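You operate a simulated robot arm through the tools that you are given. There is no shell and no other tool. Be economical: measure what you need, move in short steps, check, and stop when the job is done.

You are at the controls of a simulated two-armed robot. One attempt, no reset.

## Task
Hold the meter, set the card's mode, switch it off and dock it.
Fine: one hand holds it still while the other switches it on; it keeps its mode.
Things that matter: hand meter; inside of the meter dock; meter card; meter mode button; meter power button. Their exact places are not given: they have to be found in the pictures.

Only the result counts: the job must be done as asked and must still hold three seconds after the hand-in. Knocking over, shifting, dropping, spilling or breaking anything else fails it.

## Robot
Two 7-joint arms with two-finger parallel grippers on one trunk, on a base that drives. Base frame: it is fixed to the floor where the robot stands at the start and does not move with it; the origin is under the middle of the robot, x ahead of it, y to its left, z up. Units: mm, degrees, N and s.
The left shoulder is at the start at [20, 138, 1225], the right one opposite. With the tool pointing down near the work surface each hand reaches from about 100 to 480 mm from the robot's upright axis, wherever it stands, measured 20 degrees to its own side. Places, roughly: inside of the meter dock [600, 200, 800]; meter card [500, 200, 800]; meter mode button [500, 0, 800]; meter power button [500, 0, 800]. Payload 1.57 kg a hand.
The TCP of each hand is the grasp point between the finger pads, 30 mm short of the fingertips. In the tool frame z runs along the fingers and y along their closing line. The gripper opens to 80 mm. The fingers are 17 mm wide and 12 mm thick; the gripper's body (40 by 82 mm) begins 80 mm behind the TCP.
Orientation is told as [roll, pitch, yaw] about the base's x, y, z axes, in that order, counted from this pose: with the fingers straight down and closing along the base's y, the tool's x points along the base's -x, its y along +y and its z along -z.

## Interface
- The arms move only by the tool apply_moves. It takes "left_deltas", "right_deltas" or both (then of equal length, played together; a hand with none holds still); each is a list that holds one entry, the list of rows, each a list of 7 numbers: the shift along the tool's x, y, z in mm, then the turn, a rotation vector about the tool's x, y, z in degrees, then the opening, from 0 (shut) to 1 (fully open). In form: [[[x, y, z, ax, ay, az, grip], ...]]. A call has 1 to 8 rows; each row is the pose to reach, as a shift and turn from the pose commanded when the call began, along the tool's axes at that moment. Each row takes 0.2 s and may step no farther than 50 mm and 8.6 degrees from the row before; otherwise, or with a gripper value out of range, the whole call is refused. A pose out of reach is approached as far as the arm can. The call stops where the force on the tool passes 50 N (or 10 N more than at its start, if that is more) or the arm is blocked; 0.2 s more then pass. The fingers move at their own pace (about 45 mm/s each) and stop on an object; they squeeze with about 29 N. The grip force told is the motor's: it shows also when the fingers shut on nothing. Time passes only in rows, and 0.2 s behind the last, so rows that repeat a pose let the fingers close. It gives the time, the measured TCP pose, the force on the tool (base axes), the opening and the grip force at its end, in the units of the frame above (readings bear some noise), with the torque about the TCP (base axes, N m) and any sound that the robot's microphone picked up.
- Cameras (640 x 400 px; columns grow to the right, rows downward): "scene" is now at [189.7, 34.4, 1140.3]; the picture's right is [0.26, -0.97, 0.00], its down [-0.27, -0.07, -0.96] and it looks along [0.93, 0.25, -0.28] (base axes); focal length 214 px, centre (320, 200). "left" rides on the left gripper at [72, 7, -122] in its tool frame; the picture's right is [-0.09, 1.00, 0.00], its down [-0.84, -0.08, -0.54] and it looks along [-0.54, -0.05, 0.84] (tool axes); focal length 238 px, centre (320, 200). "right" rides on the right gripper at [72, -7, -122] in its tool frame; the picture's right is [0.09, 1.00, 0.00], its down [-0.84, 0.08, -0.54] and it looks along [-0.54, 0.05, 0.84] (tool axes); focal length 238 px, centre (320, 200).
- capture(camera): a new picture of that camera. No time passes.
- lift_body(by): slides the trunk up (or, below 0, down) by that many mm; the arms and the scene camera ride with it, the base frame stays. It gives what a move gives, with no picture.
- base_move(legs): drives the robot by 1 to 6 legs, each [ahead, left, turn to the left] in mm, mm and degrees, along the robot's own axes; the way and the turn of a leg run together, so that a leg with both is an arc; at most 1500 mm and 180 degrees a leg. The arms and the cameras ride along, it lands a little off, and it stops where it bumps. It gives what a move gives.
- head_to(pan, tilt): turns the head with the scene camera to pan (to the left, within 60 degrees either way) and tilt (down, from -29 to 69), counted from straight ahead of the robot. It gives what a move gives.
- pixel_to_xyz(camera, pixels): for up to 12 pixels [column, row] of the newest picture of that camera ("zoom" is the newest enlarged one), the place [x, y, z] in the base frame of the surface seen there, good to about 3 mm, but the place of the scene camera against the robot may be out by one fixed shift of up to 12 mm in any direction. No time passes.
- inspect(camera, box): a new picture of the part [left, top, right, bottom] of that camera's present view, enlarged. No time passes.
- hand_in(): hands the job in; it is judged then, once.

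Keep the steps short. Do not move on a guess: measure, check each grasp and each placing, and mend mistakes. In all there are 80 turns and 78 pictures (those below and enlarged ones count). Leave the grippers open and the arms clear of the work at the hand-in unless told otherwise, and finish with a single line.

The tools are called as name(argument=value, ...) on one line, values as JSON. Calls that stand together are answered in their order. apply_moves: Moves the arms, as the interface text tells. Its arguments: {"type":"object","properties":{"left_deltas":{"type":"array","items":{"type":"array","items":{"type":"array","items":{"type":"number"}}}},"right_deltas":{"type":"array","items":{"type":"array","items":{"type":"array","items":{"type":"number"}}}}},"required":[]} The other tools are called the same way: lift_body (by) slides the trunk up or down; base_move (legs) drives the base; head_to (pan, tilt) turns the head that bears the scene camera; capture (camera) takes a picture; pixel_to_xyz (camera, pixels) gives the place of the surface under pixels of a picture; inspect (camera, box) takes an enlarged picture of a part of a camera's view; hand_in () hands the job in.

At the start:

```text
clock: 0.0
left_eef_pos: [398.7, 284.2, 1072.2]
left_orientation: [-0.3, 4.6, -0.4]
left_contact_force: [1.0, -0.1, 0.1]
left_torque: [-0.02, 0.01, 0.01]
left_grip_width: 79.9
left_gripper_force: 0.0
right_eef_pos: [392.4, -84.4, 1104.4]
right_orientation: [0.0, -0.1, 0.0]
right_contact_force: [-0.8, 0.4, -0.5]
right_torque: [-0.02, -0.03, 0.0]
right_grip_width: 79.9
right_gripper_force: 0.0
trunk travel left (down, up): [-600.0, 640.0]
robot x, y, heading: [-1.1, 0.8, 0.2]
head pan, tilt: [15.1, 16.4]
```

scene: 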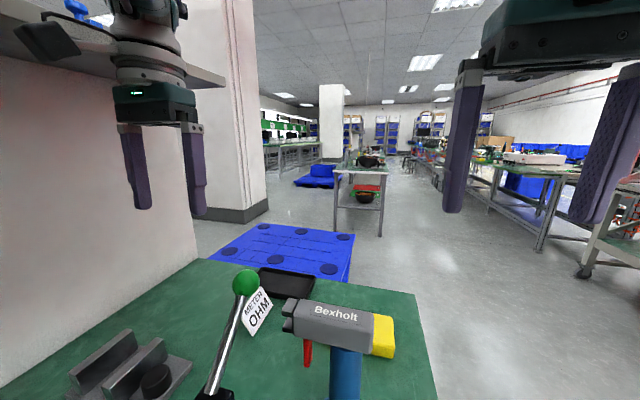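
right: 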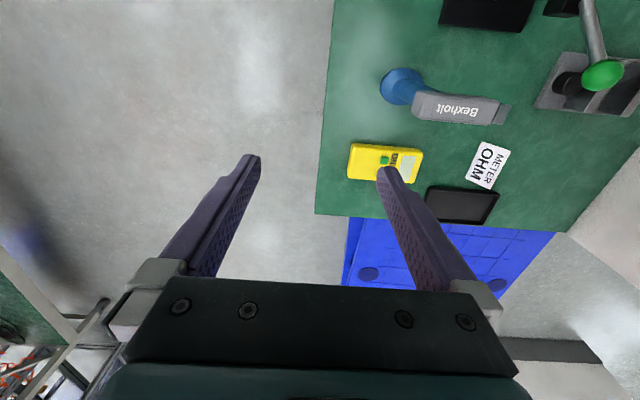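
left: 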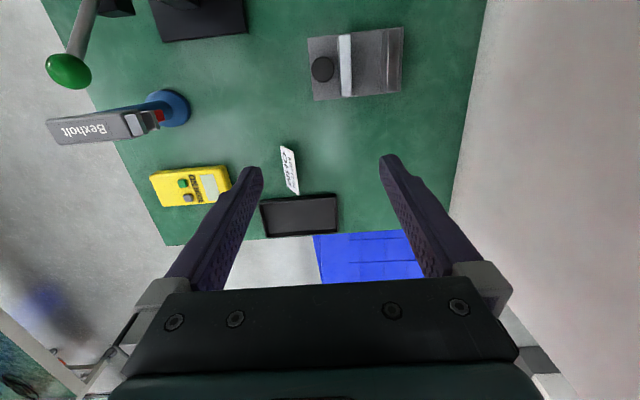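

I see the yellow meter with a green and a grey button, the card "METER OHM", and a black tray that is probably the dock. I'll enlarge these and tilt the head down.

head_to(pan=10, tilt=45)

inspect(camera="left", box=[130, 130, 350, 250])

capture(camera="scene")

```text
clock: 0.9
left_eef_pos: [397.6, 283.3, 1071.5]
left_orientation: [-0.3, 4.8, -0.4]
left_contact_force: [0.3, -0.9, 0.0]
left_torque: [0.0, -0.01, 0.01]
left_grip_width: 80.1
left_gripper_force: 0.0
right_eef_pos: [393.1, -85.9, 1104.3]
right_orientation: [0.0, 0.0, -0.1]
right_contact_force: [0.3, 0.1, 0.0]
right_torque: [0.03, 0.02, 0.03]
right_grip_width: 80.0
right_gripper_force: 0.1
trunk travel left (down, up): [-600.0, 640.0]
robot x, y, heading: [2.3, 0.9, 0.5]
head pan, tilt: [10.0, 45.0]
```

```text
2.91 times, centred on (240, 190) of left
```

zoom: 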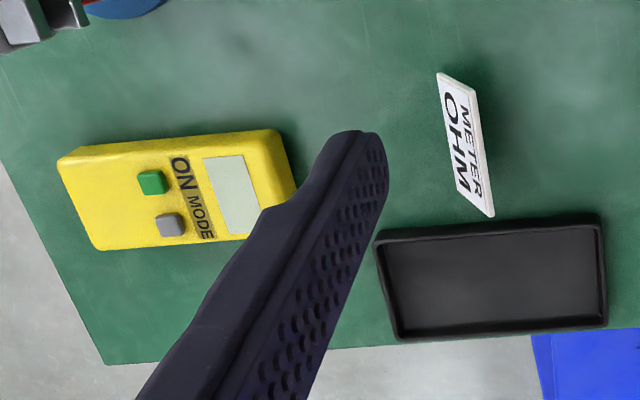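

```text
73 pictures are left
```

scene: 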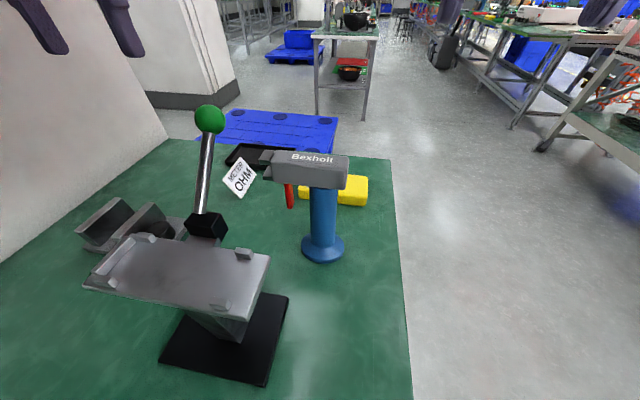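

I'll measure the meter, dock and obstacles in the enlarged left view and in the scene view.

pixel_to_xyz(camera="zoom", pixels=[[62, 165], [270, 135], [100, 245], [240, 238], [152, 181], [171, 223], [230, 195], [490, 285], [385, 240], [598, 225], [400, 330], [604, 318]])

pixel_to_xyz(camera="scene", pixels=[[210, 118], [205, 228], [270, 158], [345, 160], [322, 248], [265, 258], [90, 285], [240, 180], [360, 190], [352, 200], [290, 205], [255, 255]])

pixel_to_xyz(camera="right", pixels=[[350, 146], [348, 178], [422, 150], [416, 184], [386, 160], [320, 210], [415, 110], [500, 113], [400, 75], [462, 205], [488, 165], [602, 75]])

inspect(camera="right", box=[320, 50, 520, 230])

```text
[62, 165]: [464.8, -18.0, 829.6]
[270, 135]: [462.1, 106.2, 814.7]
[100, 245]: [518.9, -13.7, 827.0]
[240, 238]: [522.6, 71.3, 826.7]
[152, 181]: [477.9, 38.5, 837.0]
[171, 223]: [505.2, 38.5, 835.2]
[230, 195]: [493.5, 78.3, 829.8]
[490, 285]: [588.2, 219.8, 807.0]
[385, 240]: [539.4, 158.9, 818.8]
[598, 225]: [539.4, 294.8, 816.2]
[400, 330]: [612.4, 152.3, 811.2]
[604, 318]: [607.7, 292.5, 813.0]
```

```text
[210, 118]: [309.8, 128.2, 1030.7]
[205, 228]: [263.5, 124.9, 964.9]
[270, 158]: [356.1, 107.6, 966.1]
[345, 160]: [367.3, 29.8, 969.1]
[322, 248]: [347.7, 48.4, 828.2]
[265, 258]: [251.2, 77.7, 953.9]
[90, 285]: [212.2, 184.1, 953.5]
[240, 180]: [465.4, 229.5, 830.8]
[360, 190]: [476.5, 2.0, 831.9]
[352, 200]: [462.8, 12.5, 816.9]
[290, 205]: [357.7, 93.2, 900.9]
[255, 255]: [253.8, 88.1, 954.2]
```

```text
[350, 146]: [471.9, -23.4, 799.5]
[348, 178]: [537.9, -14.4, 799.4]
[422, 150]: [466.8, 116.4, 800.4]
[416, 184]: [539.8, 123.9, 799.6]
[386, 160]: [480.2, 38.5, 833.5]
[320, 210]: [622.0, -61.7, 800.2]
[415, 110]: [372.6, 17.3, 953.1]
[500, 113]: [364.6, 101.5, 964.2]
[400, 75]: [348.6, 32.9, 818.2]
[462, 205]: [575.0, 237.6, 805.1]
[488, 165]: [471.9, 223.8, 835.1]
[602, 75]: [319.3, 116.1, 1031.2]
```

```text
2.22 times, centred on (420, 140) of right
```

zoom: 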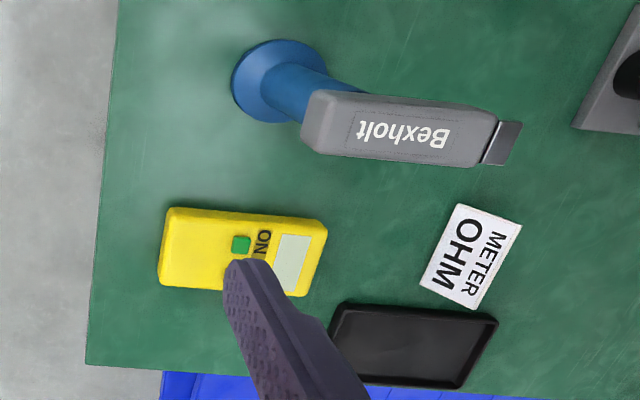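

The meter lies face up on the table top (z 800), with the green button near (478, 38) and the mode button near (505, 38). The drill stand and the lever stand between it and the robot. I'll look down to find the near table edge and see how far I can drive.

head_to(pan=-20, tilt=69)

capture(camera="scene")

pixel_to_xyz(camera="scene", pixels=[[100, 390], [200, 390], [250, 390], [300, 390], [150, 300], [280, 200], [450, 390], [450, 300]])

```text
clock: 1.9
left_eef_pos: [397.8, 283.0, 1072.2]
left_orientation: [-0.3, 4.7, -0.4]
left_contact_force: [0.1, 0.2, -0.5]
left_torque: [0.04, 0.01, -0.01]
left_grip_width: 79.9
left_gripper_force: 0.0
right_eef_pos: [393.4, -85.8, 1103.1]
right_orientation: [0.1, 0.0, 0.0]
right_contact_force: [0.3, -0.6, 0.9]
right_torque: [0.02, -0.02, 0.02]
right_grip_width: 80.1
right_gripper_force: 0.0
trunk travel left (down, up): [-600.0, 640.0]
robot x, y, heading: [0.0, 1.5, 0.2]
head pan, tilt: [-20.0, 68.8]
```

```text
71 pictures are left
```

scene: 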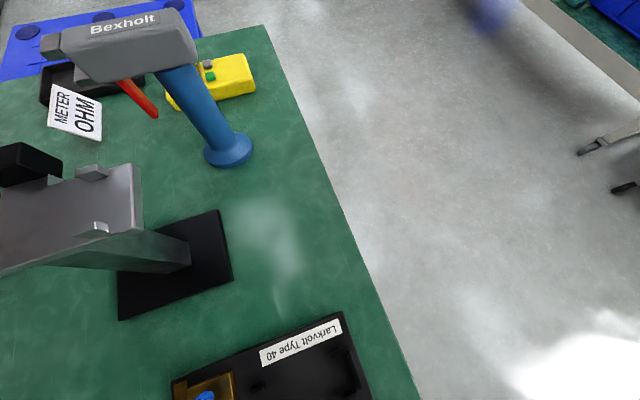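

```text
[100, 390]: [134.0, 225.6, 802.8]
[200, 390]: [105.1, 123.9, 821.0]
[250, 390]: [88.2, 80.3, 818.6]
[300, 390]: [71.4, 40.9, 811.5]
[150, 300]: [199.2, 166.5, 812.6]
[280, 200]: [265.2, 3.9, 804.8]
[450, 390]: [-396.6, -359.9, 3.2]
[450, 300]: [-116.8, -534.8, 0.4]
```

The table reaches almost to the robot's axis, so I can't drive further ahead. I'll go around to its right side (edge at y about -60). First I'll look at the floor there.

head_to(pan=-55, tilt=35)

capture(camera="scene")

pixel_to_xyz(camera="scene", pixels=[[60, 200], [60, 390], [200, 200], [320, 200], [320, 300], [450, 200], [550, 200], [600, 300], [320, 100], [200, 80], [100, 80], [450, 100]])

```text
clock: 2.9
left_eef_pos: [397.3, 282.9, 1072.3]
left_orientation: [-0.3, 4.7, -0.4]
left_contact_force: [0.0, 0.0, 0.5]
left_torque: [-0.01, -0.01, 0.0]
left_grip_width: 79.8
left_gripper_force: 0.0
right_eef_pos: [394.1, -86.6, 1103.7]
right_orientation: [0.0, 0.0, 0.0]
right_contact_force: [-0.9, 0.2, 0.4]
right_torque: [0.0, -0.04, 0.01]
right_grip_width: 80.0
right_gripper_force: 0.1
trunk travel left (down, up): [-600.0, 640.0]
robot x, y, heading: [-1.3, 1.1, -0.1]
head pan, tilt: [-55.0, 35.0]
```

```text
70 pictures are left
```

scene: 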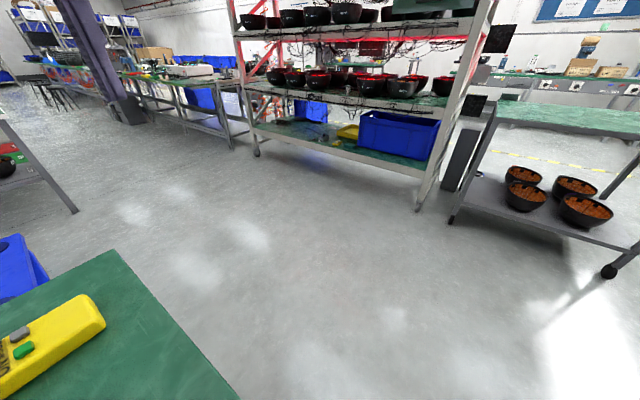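

```text
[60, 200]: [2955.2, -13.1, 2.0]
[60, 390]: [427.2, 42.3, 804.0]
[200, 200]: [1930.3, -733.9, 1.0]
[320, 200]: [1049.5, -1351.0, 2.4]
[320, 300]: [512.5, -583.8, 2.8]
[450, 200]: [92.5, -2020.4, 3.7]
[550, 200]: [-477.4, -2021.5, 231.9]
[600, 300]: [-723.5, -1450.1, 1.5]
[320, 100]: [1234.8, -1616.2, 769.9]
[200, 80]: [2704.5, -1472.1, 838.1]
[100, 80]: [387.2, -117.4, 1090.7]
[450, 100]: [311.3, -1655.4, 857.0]
```

The floor to the right is free out to about y -1500. I'll raise the trunk 100 so the hands pass over the lever, then strafe right, turn left 90 and strafe to x about 520.

lift_body(by=100)

base_move(legs=[[-30, 0, 0], [0, -750, 0], [0, 0, 90], [0, -550, 0]])

head_to(pan=0, tilt=45)

capture(camera="scene")

```text
clock: 4.2
left_eef_pos: [397.7, 283.8, 1171.8]
left_orientation: [-0.3, 4.7, -0.3]
left_contact_force: [0.6, 0.3, -0.3]
left_torque: [0.03, 0.01, 0.01]
left_grip_width: 80.1
left_gripper_force: 0.0
right_eef_pos: [393.0, -87.2, 1203.9]
right_orientation: [0.0, 0.0, 0.0]
right_contact_force: [-0.3, -0.7, 0.5]
right_torque: [-0.01, 0.04, 0.0]
right_grip_width: 80.2
right_gripper_force: 0.2
trunk travel left (down, up): [-700.0, 540.0]
robot x, y, heading: [-0.5, 1.0, -0.3]
head pan, tilt: [-55.0, 35.0]
```

```text
clock: 15.3
left_eef_pos: [246.2, -367.6, 1172.7]
left_orientation: [-0.2, 4.7, 88.5]
left_contact_force: [0.0, -0.1, -0.3]
left_torque: [-0.02, 0.02, -0.02]
left_grip_width: 80.0
left_gripper_force: 0.1
right_eef_pos: [615.3, -380.9, 1202.7]
right_orientation: [-0.1, 0.0, 88.8]
right_contact_force: [-0.1, 0.6, 0.1]
right_torque: [0.01, 0.04, -0.01]
right_grip_width: 79.9
right_gripper_force: 0.1
trunk travel left (down, up): [-700.0, 540.0]
robot x, y, heading: [520.3, -769.1, 88.4]
head pan, tilt: [-55.0, 35.0]
```

```text
clock: 16.5
left_eef_pos: [244.6, -367.9, 1171.0]
left_orientation: [-0.4, 4.7, 88.5]
left_contact_force: [0.4, -0.3, -0.6]
left_torque: [-0.01, 0.01, -0.03]
left_grip_width: 80.1
left_gripper_force: 0.0
right_eef_pos: [614.8, -380.3, 1203.6]
right_orientation: [0.0, 0.0, 88.8]
right_contact_force: [-0.2, -0.2, -0.4]
right_torque: [-0.01, -0.01, -0.02]
right_grip_width: 80.0
right_gripper_force: 0.1
trunk travel left (down, up): [-700.0, 540.0]
robot x, y, heading: [520.4, -770.6, 88.9]
head pan, tilt: [0.0, 45.0]
```

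```text
69 pictures are left
```

scene: 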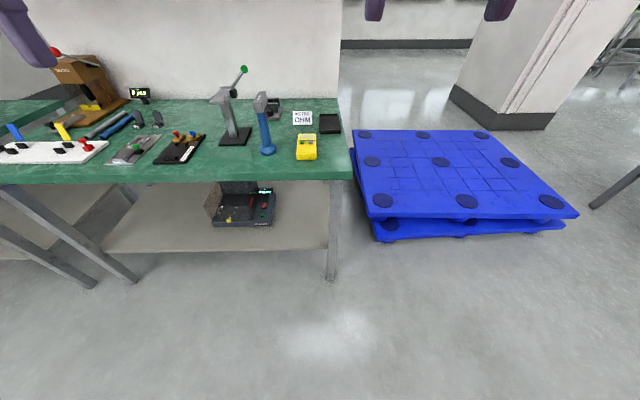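

I have a clear view of the short side. I'll measure the table edge, leg, pallet and shelf before closing in.

pixel_to_xyz(camera="scene", pixels=[[331, 277], [385, 240], [375, 212], [350, 178], [280, 179], [280, 252], [305, 155], [306, 140], [245, 225], [330, 125], [303, 118]])

```text
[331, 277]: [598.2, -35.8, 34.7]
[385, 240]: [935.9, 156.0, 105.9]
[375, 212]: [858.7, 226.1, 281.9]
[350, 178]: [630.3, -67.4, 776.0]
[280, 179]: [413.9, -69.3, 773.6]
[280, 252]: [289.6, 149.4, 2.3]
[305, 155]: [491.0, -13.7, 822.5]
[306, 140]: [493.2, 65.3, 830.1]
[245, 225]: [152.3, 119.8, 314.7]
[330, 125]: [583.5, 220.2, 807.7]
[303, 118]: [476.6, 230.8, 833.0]
```

The table edge is at y -68. I'll drive ahead 550 to y about -220, where both the meter and the dock should be within reach.

base_move(legs=[[550, 0, 1]])

head_to(pan=5, tilt=60)

capture(camera="scene")

capture(camera="left")

capture(camera="right")

```text
clock: 19.7
left_eef_pos: [249.7, 176.1, 1171.7]
left_orientation: [-0.3, 4.7, 89.2]
left_contact_force: [0.3, 0.5, -0.1]
left_torque: [0.02, 0.02, 0.0]
left_grip_width: 79.9
left_gripper_force: 0.1
right_eef_pos: [618.6, 167.3, 1202.6]
right_orientation: [0.0, 0.0, 89.5]
right_contact_force: [-0.2, 0.1, -0.5]
right_torque: [-0.03, 0.03, 0.01]
right_grip_width: 79.9
right_gripper_force: 0.0
trunk travel left (down, up): [-700.0, 540.0]
robot x, y, heading: [529.0, -224.2, 89.5]
head pan, tilt: [0.0, 45.0]
```

```text
clock: 20.5
left_eef_pos: [249.7, 177.4, 1171.1]
left_orientation: [-0.5, 4.7, 89.2]
left_contact_force: [0.2, -0.2, 0.7]
left_torque: [0.01, 0.0, 0.0]
left_grip_width: 80.1
left_gripper_force: 0.1
right_eef_pos: [618.3, 167.5, 1202.4]
right_orientation: [0.0, 0.0, 89.5]
right_contact_force: [-0.1, 0.1, -0.4]
right_torque: [0.0, 0.02, 0.02]
right_grip_width: 79.7
right_gripper_force: 0.0
trunk travel left (down, up): [-700.0, 540.0]
robot x, y, heading: [525.5, -226.6, 89.6]
head pan, tilt: [5.0, 60.0]
```

```text
68 pictures are left
```

scene: 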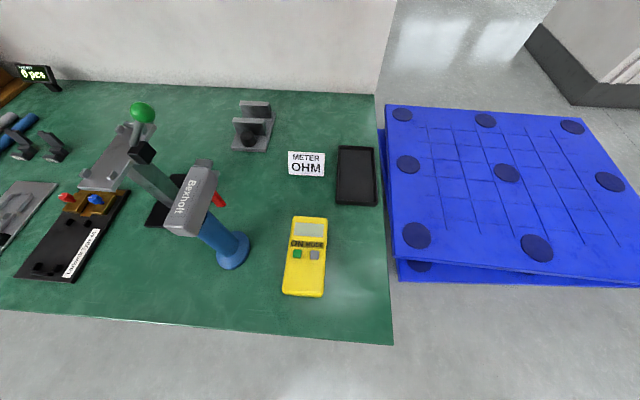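

```text
67 pictures are left
```

left: 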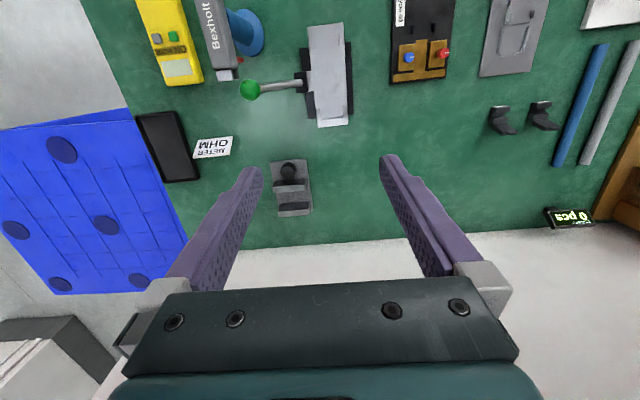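

```text
66 pictures are left
```

right: 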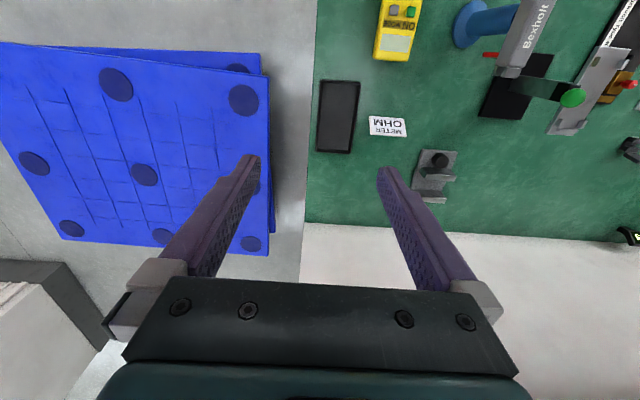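

From here the meter's face is in full view. I'll zoom in and measure the meter and dock precisely.

inspect(camera="scene", box=[270, 130, 400, 310])

inspect(camera="right", box=[300, 0, 460, 170])

```text
2.22 times, centred on (335, 220) of scene
```

zoom: 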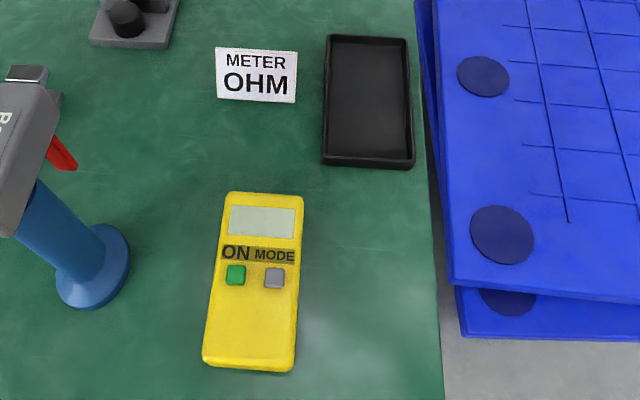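

```text
2.35 times, centred on (380, 85) of right
```

zoom: 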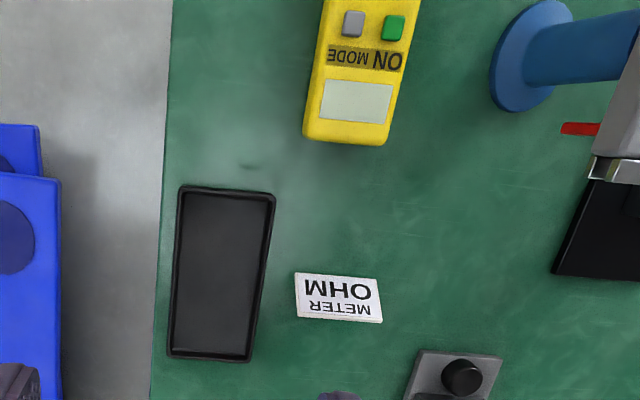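

I'll measure the dock in the right zoom and the meter in the scene picture.

pixel_to_xyz(camera="zoom", pixels=[[182, 190], [270, 197], [172, 352], [248, 358], [220, 270], [205, 300], [305, 135], [382, 142], [352, 24], [393, 27], [356, 100], [297, 275]])

pixel_to_xyz(camera="scene", pixels=[[298, 253], [314, 255], [294, 219], [326, 221], [288, 290], [322, 293], [310, 228], [337, 149], [374, 149], [338, 203], [376, 204], [356, 175]])

```text
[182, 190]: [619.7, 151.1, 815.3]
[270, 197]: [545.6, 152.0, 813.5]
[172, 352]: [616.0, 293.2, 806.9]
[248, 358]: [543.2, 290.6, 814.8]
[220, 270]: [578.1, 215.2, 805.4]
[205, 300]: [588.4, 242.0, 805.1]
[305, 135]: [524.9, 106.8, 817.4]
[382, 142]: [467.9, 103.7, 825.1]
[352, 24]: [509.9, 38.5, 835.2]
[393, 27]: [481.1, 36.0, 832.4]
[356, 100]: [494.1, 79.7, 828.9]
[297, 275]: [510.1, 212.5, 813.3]
```

```text
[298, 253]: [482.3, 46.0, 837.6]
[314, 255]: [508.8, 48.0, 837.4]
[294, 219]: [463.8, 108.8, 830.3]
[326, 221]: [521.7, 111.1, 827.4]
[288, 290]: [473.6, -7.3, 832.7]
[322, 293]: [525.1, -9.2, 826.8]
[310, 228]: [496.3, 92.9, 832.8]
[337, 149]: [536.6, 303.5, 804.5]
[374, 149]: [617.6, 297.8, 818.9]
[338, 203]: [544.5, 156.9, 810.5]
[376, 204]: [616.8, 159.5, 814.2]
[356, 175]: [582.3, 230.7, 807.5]
```

The dock's centre is about (580, 222), its floor at z 805 and its rim at z 815. My plan is for the left hand to grip the near end of the meter, leaning back, while the right hand presses the buttons from above. I need more room for that, so I'll back up 110 and then bring the left hand over.

base_move(legs=[[-110, 0, 0]])

apply_moves(left_deltas=[[[20, -40, 0, 0, -7, 0, 1], [30, -88, 0, 0, -14, 0, 1], [35, -136, 0, 0, -21, 0, 1], [38, -184, 0, 0, -28, 0, 1], [40, -232, 10, 0, -35, 0, 1], [40, -248, 40, 0, -39.7, 0, 1]]])

```text
clock: 21.7
left_eef_pos: [247.9, 64.2, 1170.7]
left_orientation: [-0.4, 4.7, 89.1]
left_contact_force: [-0.2, -2.3, -0.8]
left_torque: [0.03, -0.04, -0.01]
left_grip_width: 80.0
left_gripper_force: 0.2
right_eef_pos: [617.1, 56.0, 1203.7]
right_orientation: [-0.1, 0.0, 89.5]
right_contact_force: [0.2, 0.2, -0.3]
right_torque: [-0.01, 0.0, 0.0]
right_grip_width: 80.2
right_gripper_force: 0.0
trunk travel left (down, up): [-700.0, 540.0]
robot x, y, heading: [528.0, -339.2, 89.6]
head pan, tilt: [5.0, 60.0]
```

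```text
clock: 22.1
left_eef_pos: [189.7, -53.6, 1069.3]
left_orientation: [16.6, 19.3, 101.8]
left_contact_force: [0.1, 1.1, 0.7]
left_torque: [-0.05, -0.02, 0.05]
left_grip_width: 80.1
left_gripper_force: 0.0
left hand out of reach, approached as far as the arm can: row 1, 2
right_eef_pos: [616.8, 56.5, 1203.4]
right_orientation: [0.1, -0.1, 89.4]
right_contact_force: [-0.1, -0.2, 0.3]
right_torque: [-0.07, -0.02, 0.0]
right_grip_width: 79.7
right_gripper_force: 0.1
trunk travel left (down, up): [-700.0, 540.0]
robot x, y, heading: [525.3, -335.3, 89.6]
head pan, tilt: [5.0, 60.0]
stopped in row 2 (left hand): the arm was blocked; the commanded pose is now the measured one
```

The left arm didn't follow: it swung low to (190, -54, 1069), though the force is small. I'll look.

head_to(pan=25, tilt=35)

capture(camera="scene")

capture(camera="left")

```text
clock: 23.0
left_eef_pos: [190.0, -54.0, 1069.3]
left_orientation: [16.7, 19.3, 101.8]
left_contact_force: [0.7, -0.1, 0.8]
left_torque: [0.0, -0.01, -0.02]
left_grip_width: 80.0
left_gripper_force: 0.1
right_eef_pos: [616.7, 55.7, 1203.1]
right_orientation: [0.0, -0.1, 89.6]
right_contact_force: [0.2, -0.8, -0.5]
right_torque: [0.0, 0.02, 0.01]
right_grip_width: 79.9
right_gripper_force: 0.1
trunk travel left (down, up): [-700.0, 540.0]
robot x, y, heading: [525.8, -332.5, 89.2]
head pan, tilt: [25.0, 35.0]
```

```text
63 pictures are left
```

scene: 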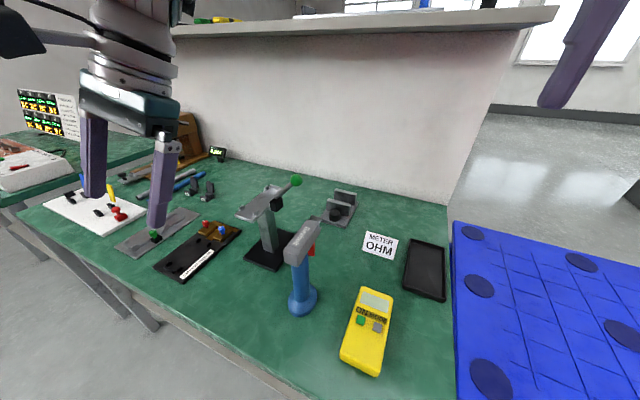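

```text
62 pictures are left
```

left: 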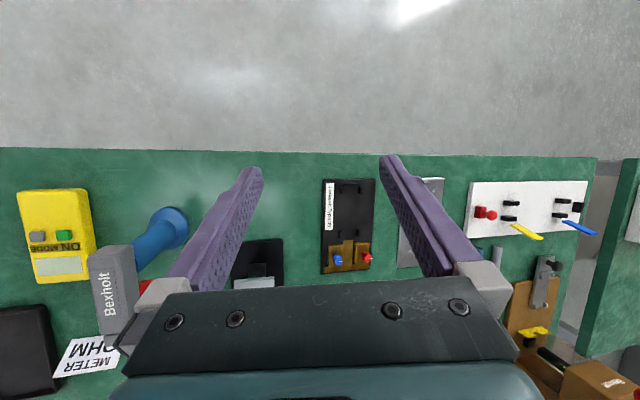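

Nothing is disturbed; the tilted pose was simply out of reach at that height. I'll bring the left hand back to vertical at about (400, 40, 1090) in even steps.

apply_moves(left_deltas=[[[-8, -41, -20, 2.9, -4.2, 1.8, 1], [-16, -82, -39, 5.8, -8.3, 3.5, 1], [-24, -123, -59, 8.7, -12.5, 5.3, 1], [-32, -164, -78, 11.6, -16.6, 7.0, 1], [-39.8, -205.3, -98.2, 14.5, -20.8, 8.8, 1], [-39.8, -205.3, -98.2, 14.5, -20.8, 8.8, 1]]])

```text
clock: 23.6
left_eef_pos: [254.5, -87.4, 1017.5]
left_orientation: [13.8, 26.8, 96.8]
left_contact_force: [-0.1, -1.1, -0.1]
left_torque: [0.0, 0.03, 0.03]
left_grip_width: 79.9
left_gripper_force: 0.2
right_eef_pos: [616.1, 55.6, 1203.5]
right_orientation: [0.0, 0.0, 89.5]
right_contact_force: [-0.3, 0.2, 0.3]
right_torque: [-0.01, -0.01, 0.04]
right_grip_width: 79.7
right_gripper_force: 0.2
trunk travel left (down, up): [-700.0, 540.0]
robot x, y, heading: [529.4, -334.6, 89.2]
head pan, tilt: [25.0, 35.0]
stopped in row 2 (left hand): the arm was blocked; the commanded pose is now the measured one
```

The arm stopped again, now at (254, -87, 1017), leaning the wrong way. It looks folded too tightly. I'll first undo that with a plain shift ahead and up, without turning.

apply_moves(left_deltas=[[[-9, 4, -27, 0, 0, 0, 1], [-18, 8, -54, 0, 0, 0, 1], [-26, 12, -80, 0, 0, 0, 1]]])

capture(camera="scene")

```text
clock: 24.4
left_eef_pos: [256.6, -38.7, 1064.1]
left_orientation: [14.3, 29.2, 96.4]
left_contact_force: [0.0, -0.4, 0.4]
left_torque: [0.02, 0.01, 0.0]
left_grip_width: 79.9
left_gripper_force: 0.1
right_eef_pos: [618.7, 55.9, 1203.7]
right_orientation: [0.1, 0.0, 89.5]
right_contact_force: [0.5, -0.7, -0.5]
right_torque: [0.02, -0.02, 0.0]
right_grip_width: 79.5
right_gripper_force: 0.0
trunk travel left (down, up): [-700.0, 540.0]
robot x, y, heading: [528.3, -338.5, 89.4]
head pan, tilt: [25.0, 35.0]
```

```text
61 pictures are left
```

scene: 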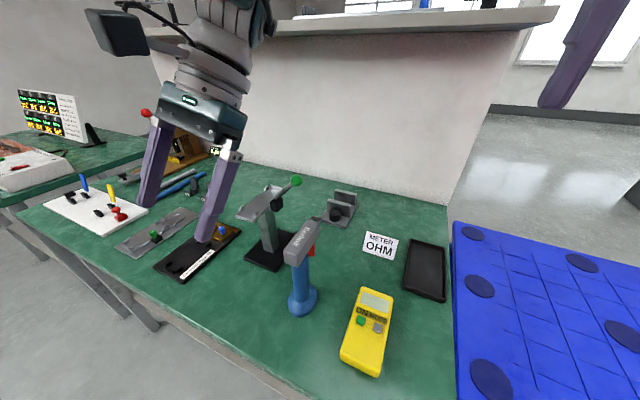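

It moved freely this time. I'll now go ahead and right while turning back to vertical in small steps.

apply_moves(left_deltas=[[[-20, -15, -15, 2.5, -6, 0.6, 1], [-40, -30, -30, 5, -12, 1.2, 1], [-60, -45, -45, 7.5, -18, 1.8, 1], [-81, -60, -60, 10, -24, 2.4, 1], [-81, -60, -60, 12.5, -29.5, 3, 1]]])

```text
clock: 25.3
left_eef_pos: [309.8, 10.8, 1030.0]
left_orientation: [5.0, 16.5, 90.5]
left_contact_force: [0.2, -0.4, 0.3]
left_torque: [0.05, 0.0, -0.01]
left_grip_width: 80.1
left_gripper_force: 0.0
right_eef_pos: [616.8, 55.4, 1204.4]
right_orientation: [0.0, 0.0, 89.5]
right_contact_force: [0.4, -0.8, -0.3]
right_torque: [0.01, 0.01, -0.03]
right_grip_width: 80.1
right_gripper_force: 0.0
trunk travel left (down, up): [-700.0, 540.0]
robot x, y, heading: [524.7, -335.9, 89.3]
head pan, tilt: [25.0, 35.0]
stopped in row 4 (left hand): the arm was blocked; the commanded pose is now the measured one
```

It's almost upright now (pitch 16.5). I'll continue more slowly to x about 400, y 70.

apply_moves(left_deltas=[[[-7, -12, -9, 0.7, -2.4, 0, 1], [-14, -24, -18, 1.4, -4.8, 0, 1], [-21, -37, -27, 2.1, -7.2, 0, 1], [-28, -50, -36, 2.8, -9.6, 0, 1], [-35, -62, -45, 3.5, -12, 0, 1], [-41, -75, -54, 4.2, -14.4, 0, 1], [-47, -87, -62, 5, -16.5, 0, 1]]])

```text
clock: 27.1
left_eef_pos: [396.2, 87.7, 1037.5]
left_orientation: [0.2, 3.8, 88.2]
left_contact_force: [0.3, 0.1, 0.0]
left_torque: [0.01, -0.03, 0.01]
left_grip_width: 79.8
left_gripper_force: 0.0
left hand out of reach, approached as far as the arm can: row 2, 3, 4, 5, 6, 7
right_eef_pos: [617.6, 55.8, 1203.8]
right_orientation: [0.0, -0.1, 89.3]
right_contact_force: [-0.4, -0.5, 0.1]
right_torque: [-0.03, 0.0, 0.02]
right_grip_width: 80.2
right_gripper_force: 0.1
trunk travel left (down, up): [-700.0, 540.0]
robot x, y, heading: [528.9, -339.0, 89.5]
head pan, tilt: [25.0, 35.0]
stopped in row 7 (left hand): the arm was blocked; the commanded pose is now the measured one
```

The left hand is now upright at (396, 88, 1037). I'll slide it right to x about 495 over the meter and move the right hand outward to keep clear.

apply_moves(left_deltas=[[[0, -15, 6, 0, 0, 0, 1], [0, -33, 12, 0, 0, 0, 1], [0, -50, 18, 0, 0, 0, 1], [0, -67, 24, 0, -1, 0, 1], [0, -84, 30, 0, -2, 0, 1], [0, -100, 36, 0, -3, 0, 1]]], right_deltas=[[[0, -15, 0, 0, 0, 0, 1], [0, -33, 0, 0, 0, 0, 1], [0, -50, 0, 0, 0, 0, 1], [0, -67, 0, 0, 0, 0, 1], [0, -84, 0, 0, 0, 0, 1], [0, -100, 0, 0, 0, 0, 1]]])

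```text
clock: 28.5
left_eef_pos: [412.1, 105.4, 1019.5]
left_orientation: [-0.3, 1.5, 88.1]
left_contact_force: [-0.6, -0.6, 0.0]
left_torque: [0.01, -0.01, 0.0]
left_grip_width: 80.0
left_gripper_force: 0.0
left hand out of reach, approached as far as the arm can: row 1, 2, 3, 4, 5, 6
right_eef_pos: [718.6, 55.5, 1201.8]
right_orientation: [0.0, 0.0, 89.4]
right_contact_force: [0.1, 0.5, 0.2]
right_torque: [0.03, 0.02, 0.03]
right_grip_width: 80.0
right_gripper_force: 0.0
trunk travel left (down, up): [-700.0, 540.0]
robot x, y, heading: [528.1, -337.7, 89.5]
head pan, tilt: [25.0, 35.0]
```

Keeping the hand at this height stops it moving inward. I'll raise the trunk 150, then bring the hand down and right toward x 495.

lift_body(by=150)

apply_moves(left_deltas=[[[0, -8, 25, 0, 0, 0, 1], [0, -20, 50, 0, 0, 0, 1], [0, -35, 75, 0, 0, 0, 1], [0, -52, 95, 0, 0, 0, 1], [0, -70, 110, 0, 0, 0, 1], [0, -85, 120, 0, 0, 0, 1]]])

```text
clock: 30.2
left_eef_pos: [409.7, 104.8, 1169.4]
left_orientation: [-0.2, 1.6, 88.1]
left_contact_force: [0.3, -0.4, -0.5]
left_torque: [0.02, -0.04, 0.0]
left_grip_width: 80.1
left_gripper_force: 0.0
right_eef_pos: [718.6, 54.2, 1352.9]
right_orientation: [0.0, 0.0, 89.5]
right_contact_force: [-0.1, -1.0, 0.0]
right_torque: [-0.01, 0.0, 0.0]
right_grip_width: 79.8
right_gripper_force: 0.1
trunk travel left (down, up): [-850.0, 390.0]
robot x, y, heading: [527.5, -334.8, 89.7]
head pan, tilt: [25.0, 35.0]
```

```text
clock: 31.6
left_eef_pos: [415.3, 76.8, 1076.2]
left_orientation: [-0.5, 1.4, 87.8]
left_contact_force: [0.1, -0.1, -0.3]
left_torque: [0.01, 0.01, -0.03]
left_grip_width: 79.9
left_gripper_force: 0.1
left hand out of reach, approached as far as the arm can: row 1, 2, 3, 4, 5, 6
right_eef_pos: [717.0, 54.5, 1352.2]
right_orientation: [0.0, 0.0, 89.5]
right_contact_force: [-0.2, -0.4, 0.4]
right_torque: [0.0, -0.02, 0.03]
right_grip_width: 80.1
right_gripper_force: 0.0
trunk travel left (down, up): [-850.0, 390.0]
robot x, y, heading: [526.2, -337.1, 89.3]
head pan, tilt: [25.0, 35.0]
```

The numbers fit an outer reach limit of about 430 mm from shoulder to wrist, so the hand was simply too far out. I'll pull it back and right to about (495, -10, 1076).

apply_moves(left_deltas=[[[20, -5, 0, 0, 0, 0, 1], [40, -20, 0, 0, 0, 0, 1], [55, -35, 0, 0, 0, 0, 1], [70, -50, 0, 0, 0, 0, 1], [80, -65, 0, 0, 0, 0, 1], [87, -80, 0, 0, 0, 0, 1]]])

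```text
clock: 33.0
left_eef_pos: [415.3, 67.5, 1063.1]
left_orientation: [-0.1, 1.6, 88.1]
left_contact_force: [-0.4, -0.2, 0.1]
left_torque: [0.0, -0.01, 0.0]
left_grip_width: 80.1
left_gripper_force: 0.2
left hand out of reach, approached as far as the arm can: row 1, 2, 3, 4, 5, 6
right_eef_pos: [717.0, 54.6, 1352.6]
right_orientation: [0.1, 0.0, 89.5]
right_contact_force: [0.8, -0.8, -0.3]
right_torque: [0.01, 0.0, 0.0]
right_grip_width: 80.0
right_gripper_force: 0.1
trunk travel left (down, up): [-850.0, 390.0]
robot x, y, heading: [523.3, -337.3, 89.5]
head pan, tilt: [25.0, 35.0]
```

Deltas count from the commanded pose, which had drifted to about (575, 18, 1049). I'll correct by moving tool y +80 and tool x +30, which should give (495, -12, 1049).

apply_moves(left_deltas=[[[10, 16, 0, 0, 0, 0, 1], [20, 32, 0, 0, 0, 0, 1], [30, 48, 0, 0, 0, 0, 1], [30, 64, 0, 0, 0, 0, 1], [30, 80, 0, 0, 0, 0, 1]]])

```text
clock: 34.2
left_eef_pos: [336.5, 43.9, 1065.9]
left_orientation: [-0.2, 1.4, 88.1]
left_contact_force: [0.0, -0.2, -0.5]
left_torque: [-0.01, -0.02, 0.03]
left_grip_width: 79.9
left_gripper_force: 0.1
right_eef_pos: [717.5, 53.6, 1352.5]
right_orientation: [0.1, 0.0, 89.4]
right_contact_force: [0.0, 0.3, 0.4]
right_torque: [0.0, -0.02, 0.01]
right_grip_width: 80.1
right_gripper_force: 0.0
trunk travel left (down, up): [-850.0, 390.0]
robot x, y, heading: [528.9, -336.2, 89.6]
head pan, tilt: [25.0, 35.0]
```

The hand moved relative to its true pose, so it stands at (336, 44, 1066). I'll try going back first and then right: tool x +80, then y -130.

apply_moves(left_deltas=[[[35, 0, 0, 0, 0, 0, 1], [70, -10, 0, 0, 0, 0, 1], [100, -30, 0, 0, 0, 0, 1], [110, -55, 0, 0, 0, 0, 1], [110, -80, 0, 0, 0, 0, 1], [110, -105, 0, 0, 0, 0, 1], [110, -130, 0, 0, 0, 0, 1]]])

head_to(pan=25, tilt=10)

capture(camera="scene")

```text
clock: 35.8
left_eef_pos: [410.4, 26.6, 998.3]
left_orientation: [0.3, 1.7, 88.4]
left_contact_force: [-2.4, -10.3, 34.5]
left_torque: [-0.28, 1.66, 0.46]
left_grip_width: 80.0
left_gripper_force: 0.1
left hand out of reach, approached as far as the arm can: row 1, 2, 3, 4, 5, 6, 7
right_eef_pos: [716.7, 54.8, 1352.3]
right_orientation: [0.1, 0.0, 89.5]
right_contact_force: [0.3, -0.4, -0.5]
right_torque: [-0.03, -0.02, -0.01]
right_grip_width: 80.1
right_gripper_force: 0.0
trunk travel left (down, up): [-850.0, 390.0]
robot x, y, heading: [524.3, -335.9, 89.5]
head pan, tilt: [25.0, 35.0]
```

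```text
clock: 36.7
left_eef_pos: [412.7, 28.1, 999.6]
left_orientation: [0.0, 1.2, 88.4]
left_contact_force: [-2.3, -9.0, 32.2]
left_torque: [-0.34, 1.62, 0.47]
left_grip_width: 80.0
left_gripper_force: 0.1
right_eef_pos: [716.6, 55.7, 1351.9]
right_orientation: [0.0, -0.1, 89.5]
right_contact_force: [0.1, 0.6, 0.0]
right_torque: [-0.01, 0.01, -0.02]
right_grip_width: 80.0
right_gripper_force: 0.0
trunk travel left (down, up): [-850.0, 390.0]
robot x, y, heading: [527.5, -335.8, 89.5]
head pan, tilt: [25.0, 10.0]
```

```text
60 pictures are left
```

scene: 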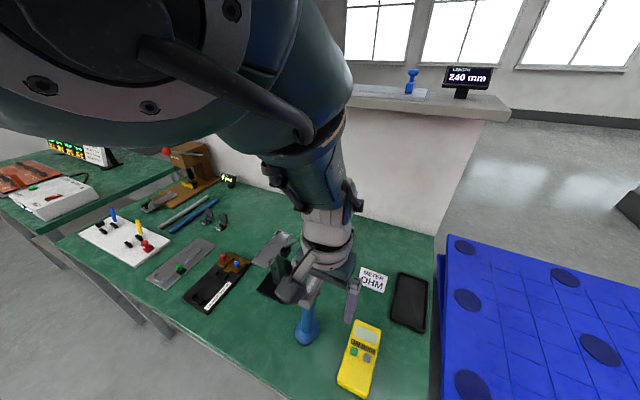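

The left finger is pressing on the drill (34 N upward). I'll raise the trunk straight away to take the hand off it.

lift_body(by=90)

capture(camera="scene")

```text
clock: 38.0
left_eef_pos: [413.3, 26.4, 1087.7]
left_orientation: [0.0, 1.5, 88.4]
left_contact_force: [0.3, 0.2, 0.3]
left_torque: [-0.01, 0.01, 0.01]
left_grip_width: 80.0
left_gripper_force: 0.0
right_eef_pos: [718.0, 55.0, 1441.9]
right_orientation: [0.1, 0.0, 89.4]
right_contact_force: [0.5, 0.7, 0.2]
right_torque: [-0.02, -0.01, -0.02]
right_grip_width: 80.3
right_gripper_force: 0.1
trunk travel left (down, up): [-940.0, 300.0]
robot x, y, heading: [528.1, -334.2, 89.6]
head pan, tilt: [25.0, 10.0]
```

```text
59 pictures are left
```

scene: 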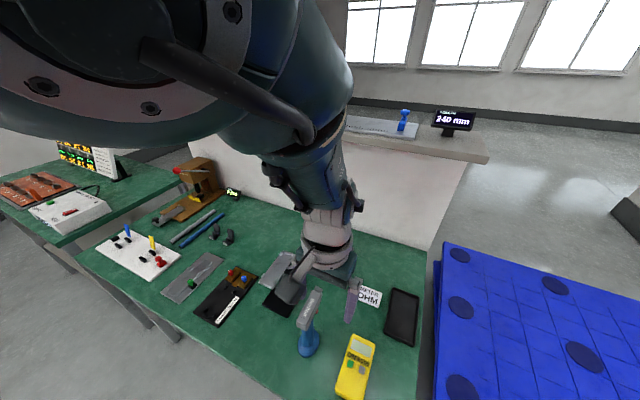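

The drill is still standing where it was. I'll return the left hand to its starting posture, up and left, and test the right arm by lowering it and bringing it inward in the free space above the dock area.

apply_moves(left_deltas=[[[-5, 21, -40, 0, 0, 0, 1], [-10, 42, -81, 0, 0, 0, 1], [-14, 63, -121, 0, 0, 0, 1], [-19, 84, -162, 0, 0, 0, 1], [-24, 105, -202, 0, 0, 0, 1], [-29, 126, -243, 0, 0, 0, 1], [-33, 148, -283, 0, 0, 0, 1], [-38, 169, -324, 0, 0, 0, 1]]], right_deltas=[[[0, 0, 37, 0, 0, 0, 1], [0, 0, 75, 0, 0, 0, 1], [0, 10, 112, 0, 0, 0, 1], [0, 30, 150, 0, 0, 0, 1], [0, 50, 187, 0, 0, 0, 1], [0, 75, 225, 0, 0, 0, 1], [0, 95, 262, 0, 0, 0, 1], [0, 115, 300, 0, 0, 0, 1]]])

```text
clock: 39.3
left_eef_pos: [299.1, 9.5, 1250.3]
left_orientation: [-0.7, 11.4, 88.3]
left_contact_force: [-0.4, -0.7, 0.9]
left_torque: [0.03, -0.03, 0.03]
left_grip_width: 79.8
left_gripper_force: 0.0
left hand out of reach, approached as far as the arm can: row 1, 2, 3
right_eef_pos: [653.0, 56.7, 1233.8]
right_orientation: [0.1, 0.1, 89.6]
right_contact_force: [0.6, 0.4, -0.4]
right_torque: [0.0, 0.03, 0.0]
right_grip_width: 80.1
right_gripper_force: 0.0
trunk travel left (down, up): [-940.0, 300.0]
robot x, y, heading: [525.2, -332.8, 89.4]
head pan, tilt: [25.0, 10.0]
stopped in row 6 (left hand): the arm was blocked; the commanded pose is now the measured one
```

The right arm follows well. The left arm stopped at (299, 10, 1250); I'll continue slowly to its starting posture.

apply_moves(left_deltas=[[[-3, 7, -21, 0, -1, 0, 1], [-6, 14, -42, 0, -2, 0, 1], [-8, 21, -64, 0, -3, 0, 1], [-11, 28, -85, 0, -4, 0, 1], [-14, 35, -106, 0, -5, 0, 1], [-16, 42, -128, 0, -6, 0, 1], [-19, 49, -149, 0, -6.5, 0, 1], [-22, 55, -170, 0, -6.7, 0, 1]]])

head_to(pan=30, tilt=5)

capture(camera="scene")

```text
clock: 41.3
left_eef_pos: [251.5, 48.3, 1370.5]
left_orientation: [-0.4, 11.2, 86.9]
left_contact_force: [0.2, 0.0, 0.1]
left_torque: [0.01, -0.01, -0.03]
left_grip_width: 80.3
left_gripper_force: 0.0
right_eef_pos: [654.0, 57.5, 1232.1]
right_orientation: [0.1, 0.0, 89.5]
right_contact_force: [-0.6, 0.6, 0.6]
right_torque: [0.04, -0.01, 0.0]
right_grip_width: 79.8
right_gripper_force: 0.1
trunk travel left (down, up): [-940.0, 300.0]
robot x, y, heading: [529.8, -336.5, 89.3]
head pan, tilt: [25.0, 10.0]
stopped in row 8 (left hand): the arm was blocked; the commanded pose is now the measured one
```

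```text
clock: 42.0
left_eef_pos: [251.2, 49.9, 1371.8]
left_orientation: [-0.4, 10.9, 86.9]
left_contact_force: [-0.2, 0.3, -0.1]
left_torque: [-0.01, 0.02, 0.0]
left_grip_width: 80.2
left_gripper_force: 0.0
right_eef_pos: [654.1, 56.6, 1233.6]
right_orientation: [0.0, 0.0, 89.5]
right_contact_force: [0.0, 0.1, 0.2]
right_torque: [-0.01, -0.01, -0.03]
right_grip_width: 79.9
right_gripper_force: 0.0
trunk travel left (down, up): [-940.0, 300.0]
robot x, y, heading: [527.0, -337.0, 89.7]
head pan, tilt: [30.0, 5.0]
```

```text
58 pictures are left
```

scene: 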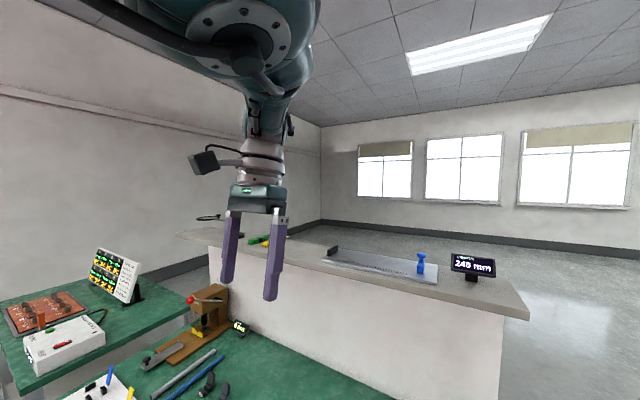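

The left hand hangs free and clear. Before choosing roles I'll test how far inward the right arm goes: back 90 and left 90 from (654, 57, 1233), in free air.

apply_moves(right_deltas=[[[15, 15, 0, 0, 0, 0, 1], [30, 30, 0, 0, 0, 0, 1], [45, 45, 0, 0, 0, 0, 1], [60, 60, 0, 0, 0, 0, 1], [75, 75, 0, 0, 0, 0, 1], [90, 90, 0, 0, 0, 0, 1]]])

```text
clock: 43.4
left_eef_pos: [249.3, 50.4, 1371.6]
left_orientation: [-0.4, 11.1, 87.2]
left_contact_force: [0.0, -0.2, 0.3]
left_torque: [0.02, 0.03, -0.01]
left_grip_width: 80.0
left_gripper_force: 0.1
right_eef_pos: [560.4, -34.5, 1232.5]
right_orientation: [0.1, -0.1, 89.5]
right_contact_force: [0.9, -0.6, 0.5]
right_torque: [-0.01, 0.01, -0.01]
right_grip_width: 79.9
right_gripper_force: 0.0
trunk travel left (down, up): [-940.0, 300.0]
robot x, y, heading: [529.0, -341.0, 89.3]
head pan, tilt: [30.0, 5.0]
```

The right arm reaches inward without trouble. I'll treat the left arm the way I treated the right: lower it first with the hand outward, straightening the pitch on the way.

apply_moves(left_deltas=[[[-2, 0, 30, 0, -1.4, 0, 1], [-4, 0, 60, 0, -2.8, 0, 1], [-6, 0, 90, 0, -4.2, 0, 1], [-9, 0, 120, 0, -5.6, 0, 1], [-11, 0, 150, 0, -7, 0, 1], [-13, 0, 180, 0, -8.4, 0, 1], [-15, 0, 210, 0, -9.8, 0, 1], [-17, 0, 241, 0, -11, 0, 1]]])

```text
clock: 45.2
left_eef_pos: [250.4, 19.5, 1134.1]
left_orientation: [-0.4, -0.2, 87.2]
left_contact_force: [-0.4, -0.7, 0.2]
left_torque: [-0.02, -0.04, 0.0]
left_grip_width: 80.0
left_gripper_force: 0.1
right_eef_pos: [562.4, -33.6, 1231.9]
right_orientation: [0.0, 0.0, 89.5]
right_contact_force: [0.1, -0.6, 0.0]
right_torque: [0.01, -0.02, 0.01]
right_grip_width: 80.0
right_gripper_force: 0.0
trunk travel left (down, up): [-940.0, 300.0]
robot x, y, heading: [524.7, -334.0, 89.4]
head pan, tilt: [30.0, 5.0]
```

That followed exactly. Now I'll bring the left hand inward: right 150 and back 60.

apply_moves(left_deltas=[[[10, -22, 0, 0, 0, 0, 1], [20, -45, 0, 0, 0, 0, 1], [30, -67, 0, 0, 0, 0, 1], [40, -90, 0, 0, 0, 0, 1], [50, -112, 0, 0, 0, 0, 1], [60, -135, 0, 0, 0, 0, 1], [60, -150, 0, 0, 0, 0, 1]]])

```text
clock: 46.8
left_eef_pos: [350.6, -3.7, 1099.6]
left_orientation: [-0.3, 0.0, 87.2]
left_contact_force: [-0.3, -0.6, 0.1]
left_torque: [0.03, -0.02, 0.0]
left_grip_width: 79.9
left_gripper_force: 0.1
left hand out of reach, approached as far as the arm can: row 4, 5, 6, 7
right_eef_pos: [562.1, -33.6, 1231.9]
right_orientation: [-0.1, -0.1, 89.4]
right_contact_force: [0.5, -0.2, 0.3]
right_torque: [0.03, 0.0, -0.02]
right_grip_width: 79.9
right_gripper_force: 0.0
trunk travel left (down, up): [-940.0, 300.0]
robot x, y, heading: [531.6, -335.9, 89.6]
head pan, tilt: [30.0, 5.0]
```

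The left arm won't fold inward further than about 395 mm from shoulder to wrist; the right arm will. So the right hand will hold the meter's near end and the left will press from above at longer reach. I'll back the base 60 and raise both hands relative to the trunk.

base_move(legs=[[-60, 0, 0.5]])

apply_moves(left_deltas=[[[-12, -12, -33, 0, 0, 0, 1], [-25, -24, -66, 0, 0, 0, 1], [-37, -36, -99, 0, 0, 0, 1], [-50, -49, -132, 0, 0, 0, 1], [-62, -61, -165, 0, 0, 0, 1], [-75, -74, -198, 0, 0, 0, 1], [-87, -86, -231, 0, 0, 0, 1], [-100, -99, -265, 0, 0, 0, 1]]], right_deltas=[[[0, -7, -18, 0, 0, 0, 1], [0, -15, -36, 0, 0, 0, 1], [0, -22, -54, 0, 0, 0, 1], [0, -30, -72, 0, 0, 0, 1], [0, -37, -90, 0, 0, 0, 1], [0, -45, -106, 0, 0, 0, 1], [0, -50, -120, 0, 0, 0, 1], [0, -50, -133, 0, 0, 0, 1]]])

```text
clock: 47.8
left_eef_pos: [347.8, -65.0, 1099.0]
left_orientation: [-0.5, -0.1, 87.6]
left_contact_force: [-0.4, 0.2, 0.3]
left_torque: [0.02, 0.03, -0.01]
left_grip_width: 80.1
left_gripper_force: 0.1
right_eef_pos: [558.5, -93.3, 1233.1]
right_orientation: [0.0, 0.0, 90.0]
right_contact_force: [-0.3, 1.0, -0.3]
right_torque: [-0.04, 0.01, 0.01]
right_grip_width: 80.0
right_gripper_force: 0.0
trunk travel left (down, up): [-940.0, 300.0]
robot x, y, heading: [524.7, -394.7, 90.0]
head pan, tilt: [30.0, 5.0]
```

```text
clock: 49.8
left_eef_pos: [412.9, 42.2, 1304.0]
left_orientation: [-0.9, 4.1, 87.2]
left_contact_force: [0.3, -1.0, -0.5]
left_torque: [0.01, 0.0, -0.03]
left_grip_width: 80.1
left_gripper_force: 0.1
left hand out of reach, approached as far as the arm can: row 1, 2, 3, 4, 5, 6, 7, 8
right_eef_pos: [609.2, -92.7, 1365.0]
right_orientation: [0.0, 0.1, 89.8]
right_contact_force: [0.6, 0.2, 0.0]
right_torque: [0.01, -0.01, -0.07]
right_grip_width: 80.1
right_gripper_force: 0.1
trunk travel left (down, up): [-940.0, 300.0]
robot x, y, heading: [527.6, -396.0, 90.1]
head pan, tilt: [30.0, 5.0]
stopped in row 8 (left hand): the arm was blocked; the commanded pose is now the measured one
```

The left hand also stops about 25 mm inward of its shoulder. I'll compare the postures of both arms with the head camera.

head_to(pan=-35, tilt=0)

capture(camera="scene")

head_to(pan=35, tilt=0)

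capture(camera="scene")

```text
clock: 51.1
left_eef_pos: [413.0, 44.0, 1304.7]
left_orientation: [-0.8, 4.0, 87.3]
left_contact_force: [0.3, 0.1, 0.3]
left_torque: [0.01, -0.02, 0.01]
left_grip_width: 79.8
left_gripper_force: 0.0
right_eef_pos: [608.5, -92.7, 1364.0]
right_orientation: [0.0, 0.1, 89.9]
right_contact_force: [0.1, -0.5, -0.3]
right_torque: [0.0, 0.01, -0.02]
right_grip_width: 79.8
right_gripper_force: 0.0
trunk travel left (down, up): [-940.0, 300.0]
robot x, y, heading: [525.3, -393.9, 90.1]
head pan, tilt: [-35.0, 0.0]
```

```text
57 pictures are left
```

scene: 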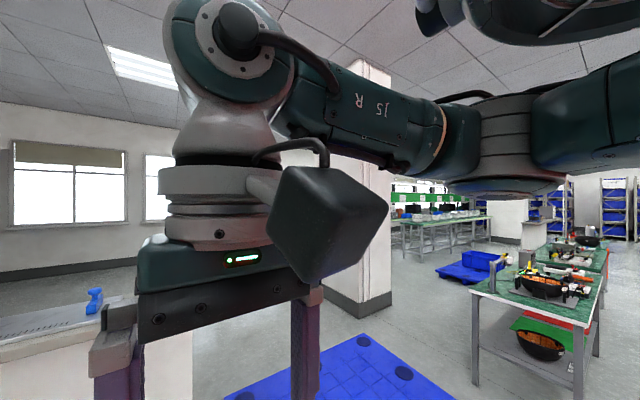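

```text
clock: 52.5
left_eef_pos: [414.5, 44.1, 1302.9]
left_orientation: [-0.9, 4.0, 87.4]
left_contact_force: [0.7, 0.4, -0.2]
left_torque: [0.02, -0.03, 0.03]
left_grip_width: 79.9
left_gripper_force: 0.1
right_eef_pos: [608.8, -92.6, 1364.0]
right_orientation: [0.0, 0.1, 89.9]
right_contact_force: [-0.4, -0.2, -0.2]
right_torque: [-0.01, 0.01, 0.02]
right_grip_width: 80.0
right_gripper_force: 0.0
trunk travel left (down, up): [-940.0, 300.0]
robot x, y, heading: [525.7, -393.2, 90.1]
head pan, tilt: [35.0, 0.0]
```

```text
56 pictures are left
```

scene: 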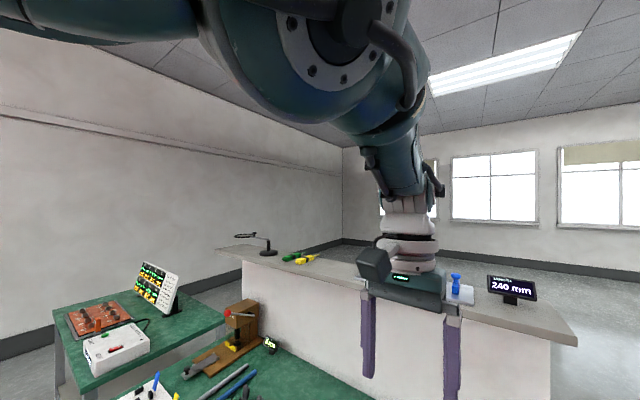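

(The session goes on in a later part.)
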